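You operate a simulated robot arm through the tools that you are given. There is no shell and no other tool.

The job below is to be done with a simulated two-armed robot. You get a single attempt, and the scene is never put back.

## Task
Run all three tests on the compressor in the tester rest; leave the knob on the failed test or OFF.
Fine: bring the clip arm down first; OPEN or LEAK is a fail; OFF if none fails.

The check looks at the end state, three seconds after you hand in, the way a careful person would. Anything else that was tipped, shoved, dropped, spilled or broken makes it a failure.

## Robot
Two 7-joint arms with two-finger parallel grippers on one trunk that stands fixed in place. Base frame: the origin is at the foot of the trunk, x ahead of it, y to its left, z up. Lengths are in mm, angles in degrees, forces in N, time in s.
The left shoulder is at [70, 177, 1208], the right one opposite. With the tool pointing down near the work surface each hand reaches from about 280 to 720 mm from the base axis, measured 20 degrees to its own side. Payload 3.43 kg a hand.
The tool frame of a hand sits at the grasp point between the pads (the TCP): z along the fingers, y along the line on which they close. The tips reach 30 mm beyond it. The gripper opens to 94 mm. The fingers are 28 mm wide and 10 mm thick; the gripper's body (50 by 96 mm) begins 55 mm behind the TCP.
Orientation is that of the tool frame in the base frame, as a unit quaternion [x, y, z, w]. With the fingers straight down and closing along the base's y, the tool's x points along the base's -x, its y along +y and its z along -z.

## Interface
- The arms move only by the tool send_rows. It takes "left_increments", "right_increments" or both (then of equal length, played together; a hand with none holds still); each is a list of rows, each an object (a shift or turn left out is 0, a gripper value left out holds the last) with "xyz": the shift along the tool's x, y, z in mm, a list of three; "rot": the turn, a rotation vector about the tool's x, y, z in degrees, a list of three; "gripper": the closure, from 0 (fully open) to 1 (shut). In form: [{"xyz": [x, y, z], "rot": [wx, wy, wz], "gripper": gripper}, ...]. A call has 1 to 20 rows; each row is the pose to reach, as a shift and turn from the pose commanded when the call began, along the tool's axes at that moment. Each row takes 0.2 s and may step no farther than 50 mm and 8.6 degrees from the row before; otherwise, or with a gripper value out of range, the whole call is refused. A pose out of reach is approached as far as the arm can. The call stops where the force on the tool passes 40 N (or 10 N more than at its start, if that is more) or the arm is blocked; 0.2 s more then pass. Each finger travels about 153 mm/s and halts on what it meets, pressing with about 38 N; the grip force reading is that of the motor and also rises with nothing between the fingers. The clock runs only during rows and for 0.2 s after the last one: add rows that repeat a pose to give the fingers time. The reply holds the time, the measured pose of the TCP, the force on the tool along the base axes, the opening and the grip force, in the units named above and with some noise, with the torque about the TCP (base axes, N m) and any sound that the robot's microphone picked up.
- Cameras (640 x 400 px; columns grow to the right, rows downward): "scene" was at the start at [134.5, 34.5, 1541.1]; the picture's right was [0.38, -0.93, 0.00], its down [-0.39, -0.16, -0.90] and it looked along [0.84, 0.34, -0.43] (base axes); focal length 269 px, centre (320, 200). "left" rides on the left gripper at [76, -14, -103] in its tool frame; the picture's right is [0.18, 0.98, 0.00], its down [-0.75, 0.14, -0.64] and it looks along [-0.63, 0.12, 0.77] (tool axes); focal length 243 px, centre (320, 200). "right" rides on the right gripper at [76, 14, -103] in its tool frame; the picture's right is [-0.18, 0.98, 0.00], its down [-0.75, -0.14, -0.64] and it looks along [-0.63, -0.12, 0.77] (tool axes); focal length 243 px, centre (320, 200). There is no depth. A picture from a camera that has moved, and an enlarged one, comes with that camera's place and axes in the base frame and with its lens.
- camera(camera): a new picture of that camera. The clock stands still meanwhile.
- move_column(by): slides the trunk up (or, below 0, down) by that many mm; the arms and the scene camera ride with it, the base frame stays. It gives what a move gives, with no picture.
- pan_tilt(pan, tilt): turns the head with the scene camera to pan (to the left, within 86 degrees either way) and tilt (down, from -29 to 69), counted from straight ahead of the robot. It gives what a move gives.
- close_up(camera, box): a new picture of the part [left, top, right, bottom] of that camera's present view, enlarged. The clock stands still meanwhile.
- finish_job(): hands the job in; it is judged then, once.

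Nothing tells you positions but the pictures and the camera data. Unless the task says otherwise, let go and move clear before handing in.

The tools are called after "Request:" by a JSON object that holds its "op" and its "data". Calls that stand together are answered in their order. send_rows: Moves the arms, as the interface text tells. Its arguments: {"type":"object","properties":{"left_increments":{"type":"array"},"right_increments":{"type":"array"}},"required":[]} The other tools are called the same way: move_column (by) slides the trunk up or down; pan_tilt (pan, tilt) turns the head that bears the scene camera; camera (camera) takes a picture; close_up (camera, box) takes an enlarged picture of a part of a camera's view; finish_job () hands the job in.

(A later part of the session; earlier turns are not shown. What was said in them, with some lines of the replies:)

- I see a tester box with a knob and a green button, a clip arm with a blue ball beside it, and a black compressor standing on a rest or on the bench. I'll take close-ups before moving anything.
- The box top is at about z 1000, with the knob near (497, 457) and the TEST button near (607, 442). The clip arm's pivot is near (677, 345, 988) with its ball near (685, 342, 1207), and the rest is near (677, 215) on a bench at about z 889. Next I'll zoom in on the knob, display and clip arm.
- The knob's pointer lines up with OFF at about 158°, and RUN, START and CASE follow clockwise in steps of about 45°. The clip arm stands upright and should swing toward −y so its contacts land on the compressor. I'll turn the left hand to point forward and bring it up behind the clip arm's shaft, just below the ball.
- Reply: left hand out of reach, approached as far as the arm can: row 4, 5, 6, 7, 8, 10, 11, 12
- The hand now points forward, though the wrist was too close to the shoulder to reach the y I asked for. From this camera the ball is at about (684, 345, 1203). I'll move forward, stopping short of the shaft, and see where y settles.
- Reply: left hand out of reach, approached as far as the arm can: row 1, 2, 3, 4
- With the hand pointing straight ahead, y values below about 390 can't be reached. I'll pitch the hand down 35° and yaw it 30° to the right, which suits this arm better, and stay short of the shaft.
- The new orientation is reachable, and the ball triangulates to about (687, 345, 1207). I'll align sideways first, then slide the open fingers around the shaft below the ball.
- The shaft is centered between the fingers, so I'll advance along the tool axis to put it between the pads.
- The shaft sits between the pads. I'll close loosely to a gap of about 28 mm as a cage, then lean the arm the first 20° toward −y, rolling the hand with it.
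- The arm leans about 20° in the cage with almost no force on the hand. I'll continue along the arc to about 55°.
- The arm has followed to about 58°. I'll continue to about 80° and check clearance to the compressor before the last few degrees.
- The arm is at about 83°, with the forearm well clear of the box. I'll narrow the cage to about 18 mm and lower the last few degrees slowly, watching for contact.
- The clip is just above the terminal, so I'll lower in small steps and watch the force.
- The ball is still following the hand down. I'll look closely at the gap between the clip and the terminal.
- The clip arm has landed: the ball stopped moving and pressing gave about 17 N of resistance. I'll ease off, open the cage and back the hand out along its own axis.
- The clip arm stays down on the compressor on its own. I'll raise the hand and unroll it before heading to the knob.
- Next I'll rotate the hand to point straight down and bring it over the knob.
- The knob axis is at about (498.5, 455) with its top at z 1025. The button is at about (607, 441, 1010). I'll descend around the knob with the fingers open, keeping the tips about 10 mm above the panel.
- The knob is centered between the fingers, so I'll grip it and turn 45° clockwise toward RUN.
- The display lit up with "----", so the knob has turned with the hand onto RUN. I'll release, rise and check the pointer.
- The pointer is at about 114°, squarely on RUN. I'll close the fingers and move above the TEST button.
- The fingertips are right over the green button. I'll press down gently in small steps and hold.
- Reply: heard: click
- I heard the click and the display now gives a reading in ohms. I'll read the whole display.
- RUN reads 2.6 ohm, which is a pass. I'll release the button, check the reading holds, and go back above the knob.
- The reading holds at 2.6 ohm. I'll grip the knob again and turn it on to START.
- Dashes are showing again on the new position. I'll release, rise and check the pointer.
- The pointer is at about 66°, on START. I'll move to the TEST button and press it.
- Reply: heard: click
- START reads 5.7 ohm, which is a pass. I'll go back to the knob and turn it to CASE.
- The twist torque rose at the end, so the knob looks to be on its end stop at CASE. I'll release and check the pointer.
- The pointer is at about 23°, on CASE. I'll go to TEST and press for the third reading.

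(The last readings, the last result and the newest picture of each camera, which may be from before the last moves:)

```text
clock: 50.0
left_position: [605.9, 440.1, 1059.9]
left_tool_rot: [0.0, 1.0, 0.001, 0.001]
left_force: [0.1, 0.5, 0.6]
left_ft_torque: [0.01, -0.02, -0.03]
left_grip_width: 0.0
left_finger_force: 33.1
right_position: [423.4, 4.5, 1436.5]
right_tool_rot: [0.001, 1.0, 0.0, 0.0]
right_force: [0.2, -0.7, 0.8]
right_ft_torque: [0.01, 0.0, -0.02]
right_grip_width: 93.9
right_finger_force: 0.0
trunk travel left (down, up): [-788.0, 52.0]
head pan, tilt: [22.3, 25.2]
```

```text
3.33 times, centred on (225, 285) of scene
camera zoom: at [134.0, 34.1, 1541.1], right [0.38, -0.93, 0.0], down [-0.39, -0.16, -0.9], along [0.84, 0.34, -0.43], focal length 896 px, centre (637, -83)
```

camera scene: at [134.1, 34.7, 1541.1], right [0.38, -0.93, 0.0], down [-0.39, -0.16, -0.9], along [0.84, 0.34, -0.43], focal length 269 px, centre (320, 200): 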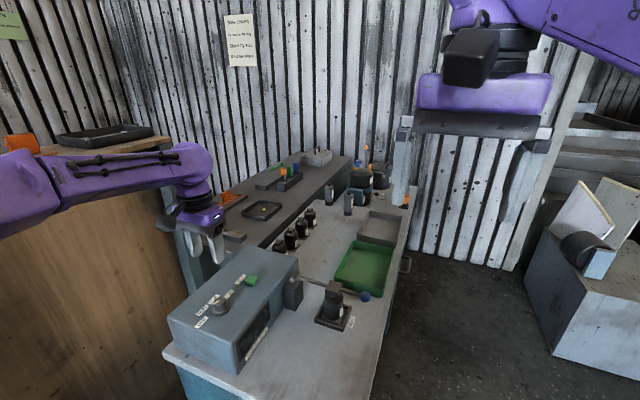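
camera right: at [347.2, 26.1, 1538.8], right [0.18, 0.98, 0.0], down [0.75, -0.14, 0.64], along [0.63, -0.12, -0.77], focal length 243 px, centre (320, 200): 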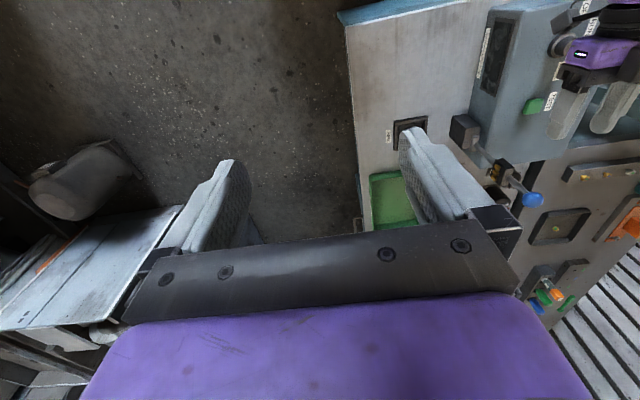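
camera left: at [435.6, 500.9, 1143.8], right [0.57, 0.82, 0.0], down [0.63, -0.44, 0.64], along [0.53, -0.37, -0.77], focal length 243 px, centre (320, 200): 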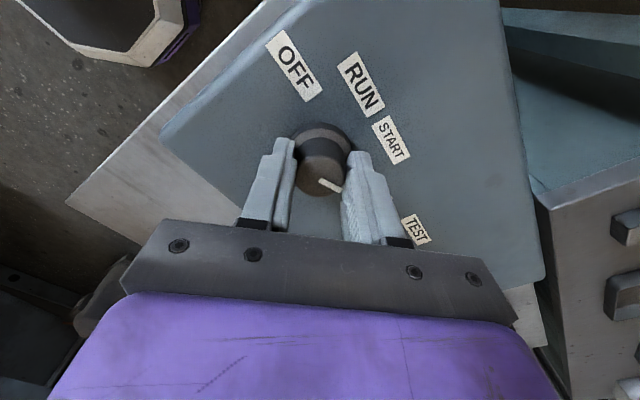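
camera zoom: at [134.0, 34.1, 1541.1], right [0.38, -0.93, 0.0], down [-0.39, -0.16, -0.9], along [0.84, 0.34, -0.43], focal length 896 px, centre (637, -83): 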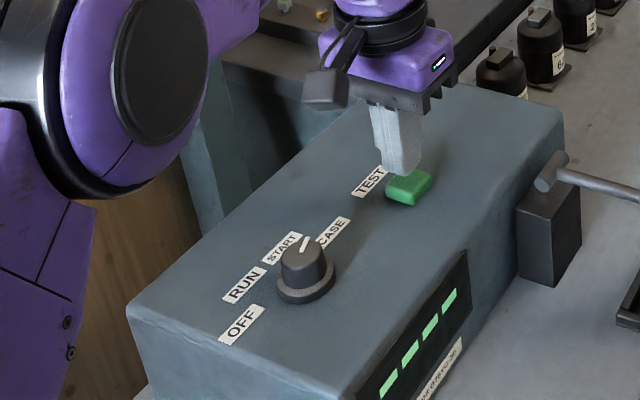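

Request:
{"op": "send_rows", "data": {"left_increments": [{"xyz": [0, 0, 8]}, {"xyz": [0, 0, 14]}, {"xyz": [0, 0, 17]}, {"xyz": [0, 0, 19]}, {"xyz": [0, 0, 21]}, {"xyz": [0, 0, 23]}, {"xyz": [0, 0, 23]}]}}

Request:
{"op": "close_up", "data": {"camera": "scene", "box": [205, 280, 305, 375]}}

```text
clock: 51.6
left_position: [605.9, 439.6, 1038.8]
left_tool_rot: [0.0, 1.0, 0.002, 0.003]
left_force: [2.8, 3.0, 11.2]
left_ft_torque: [0.07, -0.03, 0.02]
left_grip_width: 0.0
left_finger_force: 32.8
right_position: [422.3, 3.5, 1437.4]
right_tool_rot: [0.001, 1.0, 0.0, 0.001]
right_force: [0.8, -1.0, 1.0]
right_ft_torque: [0.02, -0.01, -0.05]
right_grip_width: 94.0
right_finger_force: 0.0
trunk travel left (down, up): [-788.0, 52.0]
head pan, tilt: [22.3, 25.2]
heard: click
```

```text
4.21 times, centred on (255, 328) of scene
camera zoom: at [133.4, 33.7, 1541.3], right [0.38, -0.93, 0.0], down [-0.39, -0.16, -0.91], along [0.84, 0.34, -0.43], focal length 1132 px, centre (594, -337)
```

zoom: 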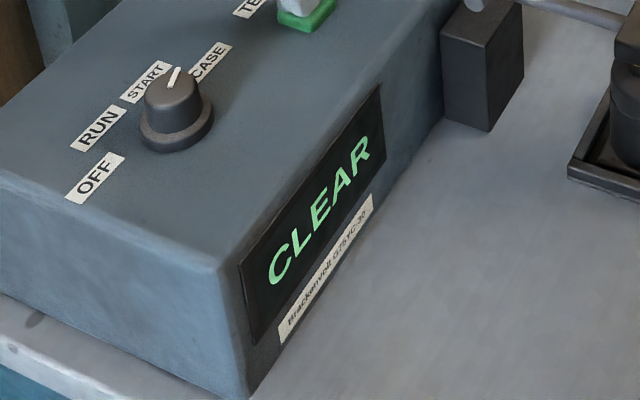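

CASE reads CLEAR, so none of the three tests failed and the knob should go back to OFF. I'll rise, confirm the reading, and approach the knob with the wrist pre-turned 45°.

Request:
{"op": "send_rows", "data": {"left_increments": [{"xyz": [0, 0, -40]}, {"xyz": [0, 0, -80]}, {"xyz": [20, 3, -85], "rot": [0, 0, 7.5], "gripper": 0.35}, {"xyz": [40, 6, -85], "rot": [0, 0, 15], "gripper": 0.35}, {"xyz": [60, 9, -85], "rot": [0, 0, 22.5]}, {"xyz": [80, 12, -85], "rot": [0, 0, 30]}, {"xyz": [95, 14, -85], "rot": [0, 0, 37.5]}, {"xyz": [106.9, 15.2, -85], "rot": [0, 0, 45]}, {"xyz": [106.9, 15.2, -85], "rot": [0, 0, 45]}]}}

Request:
{"op": "close_up", "data": {"camera": "scene", "box": [205, 280, 305, 375]}}

Request:
{"op": "camera", "data": {"camera": "left"}}

```text
clock: 53.6
left_position: [500.3, 455.4, 1120.8]
left_tool_rot: [0.384, 0.923, 0.002, 0.001]
left_force: [-0.2, 0.4, 0.4]
left_ft_torque: [0.0, 0.0, -0.02]
left_grip_width: 61.1
left_finger_force: 0.1
right_position: [424.2, 4.8, 1437.3]
right_tool_rot: [0.001, 1.0, 0.001, 0.0]
right_force: [-0.7, 0.5, -0.5]
right_ft_torque: [-0.02, 0.04, 0.0]
right_grip_width: 94.0
right_finger_force: 0.0
trunk travel left (down, up): [-788.0, 52.0]
head pan, tilt: [22.3, 25.2]
```

```text
4.21 times, centred on (255, 328) of scene
camera zoom: at [134.8, 34.4, 1541.0], right [0.38, -0.93, 0.0], down [-0.39, -0.16, -0.9], along [0.84, 0.34, -0.43], focal length 1132 px, centre (594, -337)
```

zoom: 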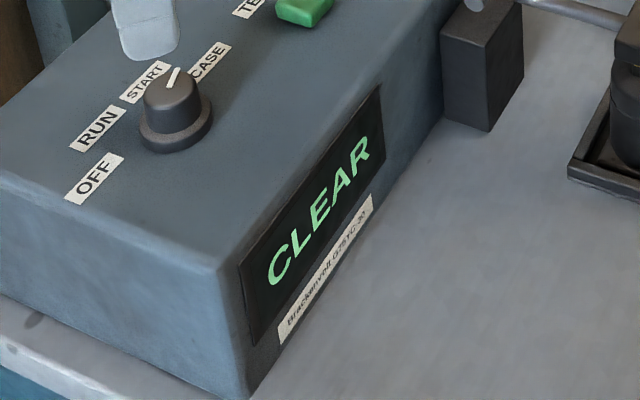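

```text
taken
camera left: at [435.4, 499.9, 1224.0], right [0.57, 0.82, 0.0], down [0.63, -0.44, 0.64], along [0.53, -0.36, -0.77], focal length 243 px, centre (320, 200)
```

left: 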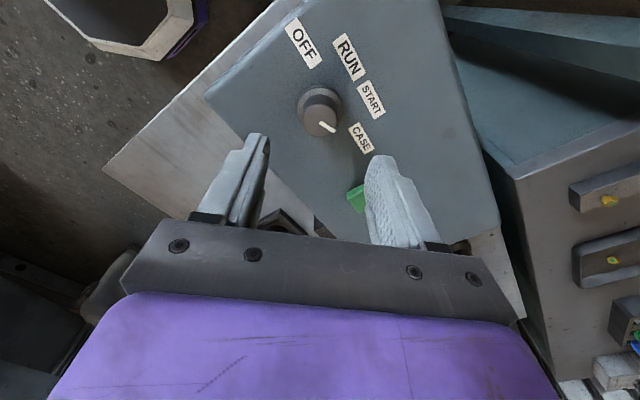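

Request:
{"op": "send_rows", "data": {"left_increments": [{"xyz": [0.7, -0.7, 30]}, {"xyz": [0.7, -0.7, 60]}, {"xyz": [0.7, -0.7, 74]}, {"xyz": [0.7, -0.7, 80]}, {"xyz": [0.7, -0.7, 80], "gripper": 0.8}, {"xyz": [0.7, -0.7, 80], "gripper": 0.8}, {"xyz": [0.7, -0.7, 80], "gripper": 0.8}, {"xyz": [0.7, -0.7, 80], "rot": [0, 0, -7.5]}, {"xyz": [0.7, -0.7, 80], "rot": [0, 0, -15]}, {"xyz": [0.7, -0.7, 80], "rot": [0, 0, -22.5]}, {"xyz": [0.7, -0.7, 80], "rot": [0, 0, -30]}, {"xyz": [0.7, -0.7, 80], "rot": [0, 0, -37.5]}, {"xyz": [0.7, -0.7, 80], "rot": [0, 0, -45]}, {"xyz": [0.7, -0.7, 80], "rot": [0, 0, -52.5]}, {"xyz": [0.7, -0.7, 80], "rot": [0, 0, -60]}, {"xyz": [0.7, -0.7, 80], "rot": [0, 0, -67.5]}, {"xyz": [0.7, -0.7, 80], "rot": [0, 0, -75]}, {"xyz": [0.7, -0.7, 80], "rot": [0, 0, -82.5]}, {"xyz": [0.7, -0.7, 80], "rot": [0, 0, -90]}, {"xyz": [0.7, -0.7, 80], "rot": [0, 0, -90]}]}}

Request:
{"op": "camera", "data": {"camera": "left"}}

Request:
{"op": "close_up", "data": {"camera": "scene", "box": [165, 225, 285, 345]}}

```text
clock: 57.8
left_position: [498.2, 454.4, 1042.4]
left_tool_rot: [-0.383, 0.924, 0.001, 0.0]
left_force: [-0.2, -8.5, -2.7]
left_ft_torque: [-0.59, 0.26, 0.01]
left_grip_width: 31.5
left_finger_force: 45.4
right_position: [424.3, 3.2, 1436.6]
right_tool_rot: [0.001, 1.0, 0.001, 0.0]
right_force: [-0.2, -0.4, 0.0]
right_ft_torque: [-0.01, 0.01, 0.01]
right_grip_width: 94.1
right_finger_force: 0.1
trunk travel left (down, up): [-788.0, 52.0]
head pan, tilt: [22.3, 25.2]
```

```text
taken
camera left: at [455.4, 390.5, 1144.2], right [-0.83, 0.56, 0.0], down [0.43, 0.63, 0.64], along [0.36, 0.53, -0.77], focal length 243 px, centre (320, 200)
```

left: 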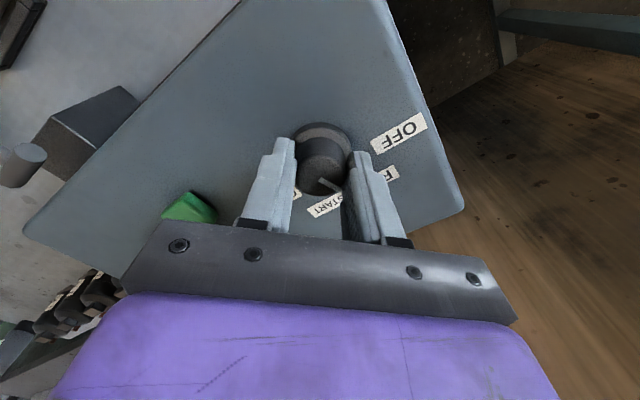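

```text
3.33 times, centred on (225, 285) of scene
camera zoom: at [135.0, 32.2, 1541.1], right [0.38, -0.93, 0.0], down [-0.39, -0.16, -0.9], along [0.84, 0.34, -0.43], focal length 896 px, centre (637, -83)
```

zoom: 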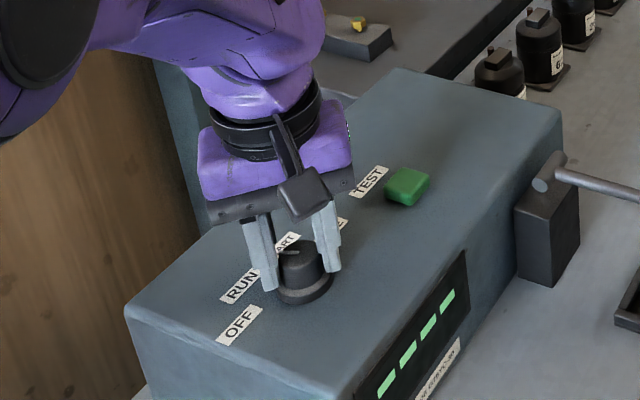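

The knob is back on RUN. I'll re-grip from a comfortable wrist angle for the last 45° to OFF.

Request:
{"op": "send_rows", "data": {"left_increments": [{"gripper": 0.35}, {"gripper": 0.35}, {"xyz": [0, 0, -20]}, {"xyz": [0, 0, -40]}, {"xyz": [0, 0, -60]}, {"xyz": [0, 0, -60], "rot": [0, 0, 7.5]}, {"xyz": [0, 0, -60], "rot": [0, 0, 15]}, {"xyz": [0, 0, -60], "rot": [0, 0, 22.5]}, {"xyz": [0, 0, -60], "rot": [0, 0, 30]}, {"xyz": [0, 0, -60], "rot": [0, 0, 37.5]}, {"xyz": [0, 0, -60], "rot": [0, 0, 45]}, {"xyz": [0, 0, -60], "rot": [0, 0, 45]}]}}

Request:
{"op": "camera", "data": {"camera": "left"}}

Request:
{"op": "close_up", "data": {"camera": "scene", "box": [165, 225, 285, 345]}}

```text
clock: 60.4
left_position: [499.5, 455.3, 1102.8]
left_tool_rot: [0.001, 1.0, 0.001, 0.0]
left_force: [0.7, -0.5, -0.6]
left_ft_torque: [0.0, -0.04, -0.02]
left_grip_width: 61.2
left_finger_force: 0.1
right_position: [423.8, 3.9, 1437.1]
right_tool_rot: [0.001, 1.0, 0.001, -0.001]
right_force: [0.5, -0.2, 0.4]
right_ft_torque: [0.0, -0.03, 0.01]
right_grip_width: 93.9
right_finger_force: 0.1
trunk travel left (down, up): [-788.0, 52.0]
head pan, tilt: [22.3, 25.2]
```

```text
taken
camera left: at [422.4, 441.7, 1204.2], right [-0.18, 0.98, 0.0], down [0.75, 0.14, 0.64], along [0.63, 0.12, -0.77], focal length 243 px, centre (320, 200)
```

left: 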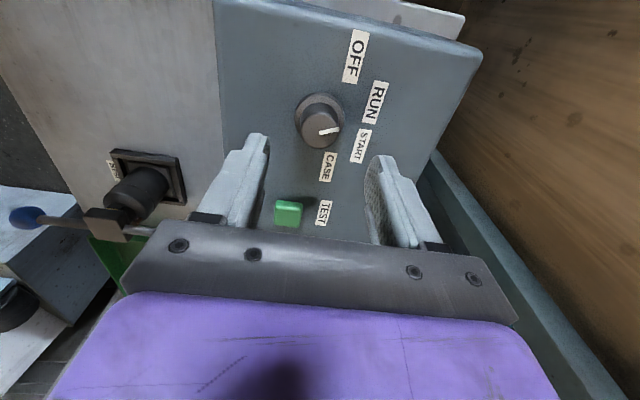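

```text
3.33 times, centred on (225, 285) of scene
camera zoom: at [134.6, 34.3, 1541.1], right [0.38, -0.93, 0.0], down [-0.39, -0.16, -0.9], along [0.84, 0.34, -0.43], focal length 896 px, centre (637, -83)
```

zoom: 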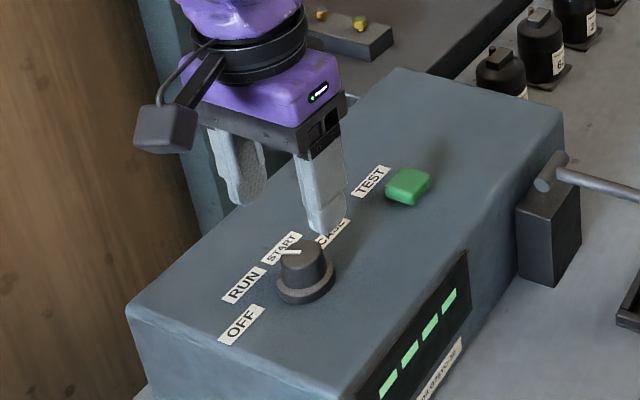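

Request:
{"op": "send_rows", "data": {"left_increments": [{"xyz": [0.5, 0, 30]}, {"xyz": [0.5, 0, 50]}, {"xyz": [0.5, 0, 62]}, {"xyz": [0.5, 0, 62], "gripper": 0.8}, {"xyz": [0.5, 0, 62], "gripper": 0.8}, {"xyz": [0.5, 0, 62], "gripper": 0.8}, {"xyz": [0.5, 0, 62], "rot": [0, 0, -7.7]}, {"xyz": [0.5, 0, 62], "rot": [0, 0, -15.4]}, {"xyz": [0.5, 0, 62], "rot": [0, 0, -23.1]}, {"xyz": [0.5, 0, 62], "rot": [0, 0, -30.8]}, {"xyz": [0.5, 0, 62], "rot": [0, 0, -38.5]}, {"xyz": [0.5, 0, 62], "rot": [0, 0, -46]}, {"xyz": [0.5, 0, 62], "rot": [0, 0, -46]}, {"xyz": [0.5, 0, 62], "rot": [0, 0, -46]}]}}

Request:
{"op": "close_up", "data": {"camera": "scene", "box": [165, 225, 285, 345]}}

```text
clock: 63.4
left_position: [498.3, 452.8, 1040.3]
left_tool_rot: [-0.391, 0.92, 0.002, 0.003]
left_force: [8.7, -2.5, 14.4]
left_ft_torque: [-0.67, 0.21, -0.52]
left_grip_width: 31.4
left_finger_force: 44.9
right_position: [424.7, 1.7, 1437.7]
right_tool_rot: [0.002, 1.0, 0.001, 0.0]
right_force: [-0.3, -0.1, 0.7]
right_ft_torque: [-0.01, 0.02, -0.01]
right_grip_width: 94.2
right_finger_force: 0.0
trunk travel left (down, up): [-788.0, 52.0]
head pan, tilt: [22.3, 25.2]
```

```text
3.33 times, centred on (225, 285) of scene
camera zoom: at [134.9, 31.5, 1541.1], right [0.38, -0.93, 0.0], down [-0.39, -0.16, -0.9], along [0.84, 0.34, -0.43], focal length 896 px, centre (637, -83)
```

zoom: 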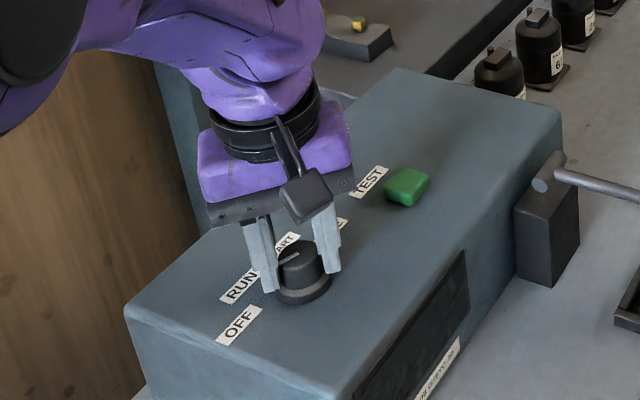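

The display has gone dark and the knob is against its stop at OFF. I'll release and move well clear.

Request:
{"op": "send_rows", "data": {"left_increments": [{"gripper": 0.35}, {"gripper": 0.35}, {"xyz": [0, 0, -20]}, {"xyz": [0, 0, -40]}, {"xyz": [0, 0, -80], "rot": [0, 0, 7.7]}, {"xyz": [0, 0, -110], "rot": [0, 0, 15.4]}, {"xyz": [0, 0, -140], "rot": [0, 0, 23.1]}, {"xyz": [0, 0, -170], "rot": [0, 0, 30.8]}, {"xyz": [0, 0, -200], "rot": [0, 0, 38.5]}, {"xyz": [0, 0, -220], "rot": [0, 0, 46]}, {"xyz": [0, 0, -220], "rot": [0, 0, 46]}]}}

Request:
{"op": "camera", "data": {"camera": "scene"}}

Request:
{"op": "close_up", "data": {"camera": "left", "box": [240, 30, 400, 200]}}

Request:
{"op": "close_up", "data": {"camera": "scene", "box": [200, 250, 380, 380]}}

```text
clock: 65.8
left_position: [497.6, 453.3, 1260.4]
left_tool_rot: [0.002, 1.0, 0.002, 0.0]
left_force: [0.2, 0.0, 0.8]
left_ft_torque: [0.02, 0.01, 0.02]
left_grip_width: 61.1
left_finger_force: 0.0
right_position: [424.0, 5.9, 1437.3]
right_tool_rot: [0.001, 1.0, 0.0, -0.001]
right_force: [-0.4, -0.1, 0.1]
right_ft_torque: [-0.01, 0.0, -0.03]
right_grip_width: 94.3
right_finger_force: 0.1
trunk travel left (down, up): [-788.0, 52.0]
head pan, tilt: [22.3, 25.2]
```

```text
taken
camera scene: at [134.6, 34.4, 1541.1], right [0.38, -0.93, 0.0], down [-0.39, -0.16, -0.9], along [0.84, 0.34, -0.43], focal length 269 px, centre (320, 200)
```

scene: 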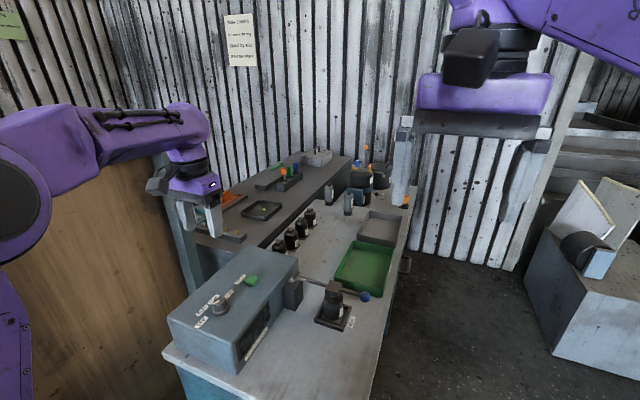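

```text
2.35 times, centred on (320, 115) of left
camera zoom: at [421.8, 440.4, 1362.5], right [-0.18, 0.98, 0.0], down [0.75, 0.14, 0.64], along [0.63, 0.12, -0.77], focal length 571 px, centre (320, 400)
```

zoom: 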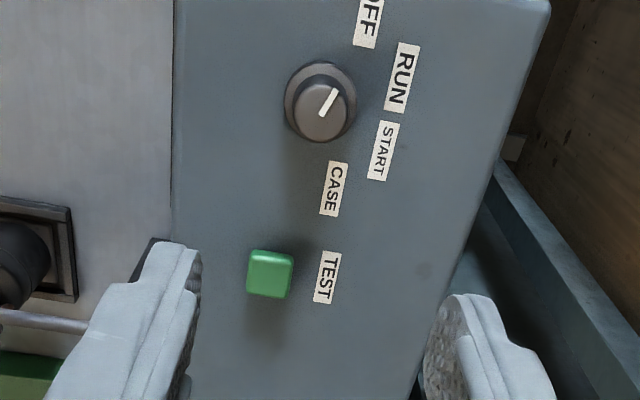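

```text
3.08 times, centred on (290, 315) of scene
camera zoom: at [134.6, 34.4, 1541.1], right [0.38, -0.93, 0.0], down [-0.39, -0.16, -0.9], along [0.84, 0.34, -0.43], focal length 827 px, centre (412, -154)
```

zoom: 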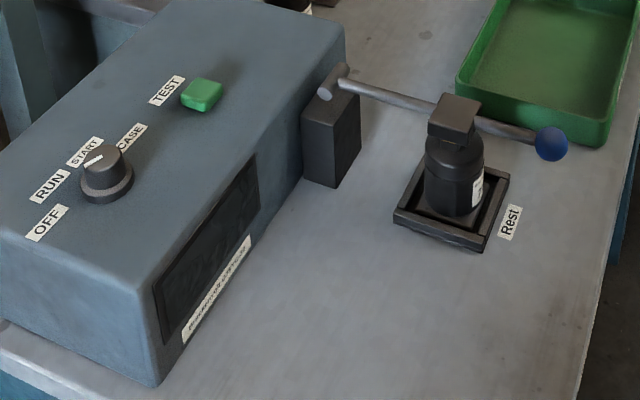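

All three tests are done: RUN read 2.6 ohm, START read 5.7 ohm and CASE read CLEAR, so nothing failed. The knob points at OFF with the display dark, the clip arm is down on the compressor in its rest, and the hands are clear, so I'm handing in.

Request:
{"op": "finish_job", "data": {}}

```text
The job is handed in.
```

I ran all three tests on the compressor in the tester rest. None of them failed, so I left the knob on OFF.

| Test | Reading | Result |
|---|---|---|
| RUN | 2.6 ohm | Pass |
| START | 5.7 ohm | Pass |
| CASE | CLEAR | Pass |

I brought the clip arm down onto the compressor before the first test and left it down. The last pictures show the pointer on OFF, the display dark and the compressor still in its rest. Both hands are clear, and I saw nothing else moved or knocked over.
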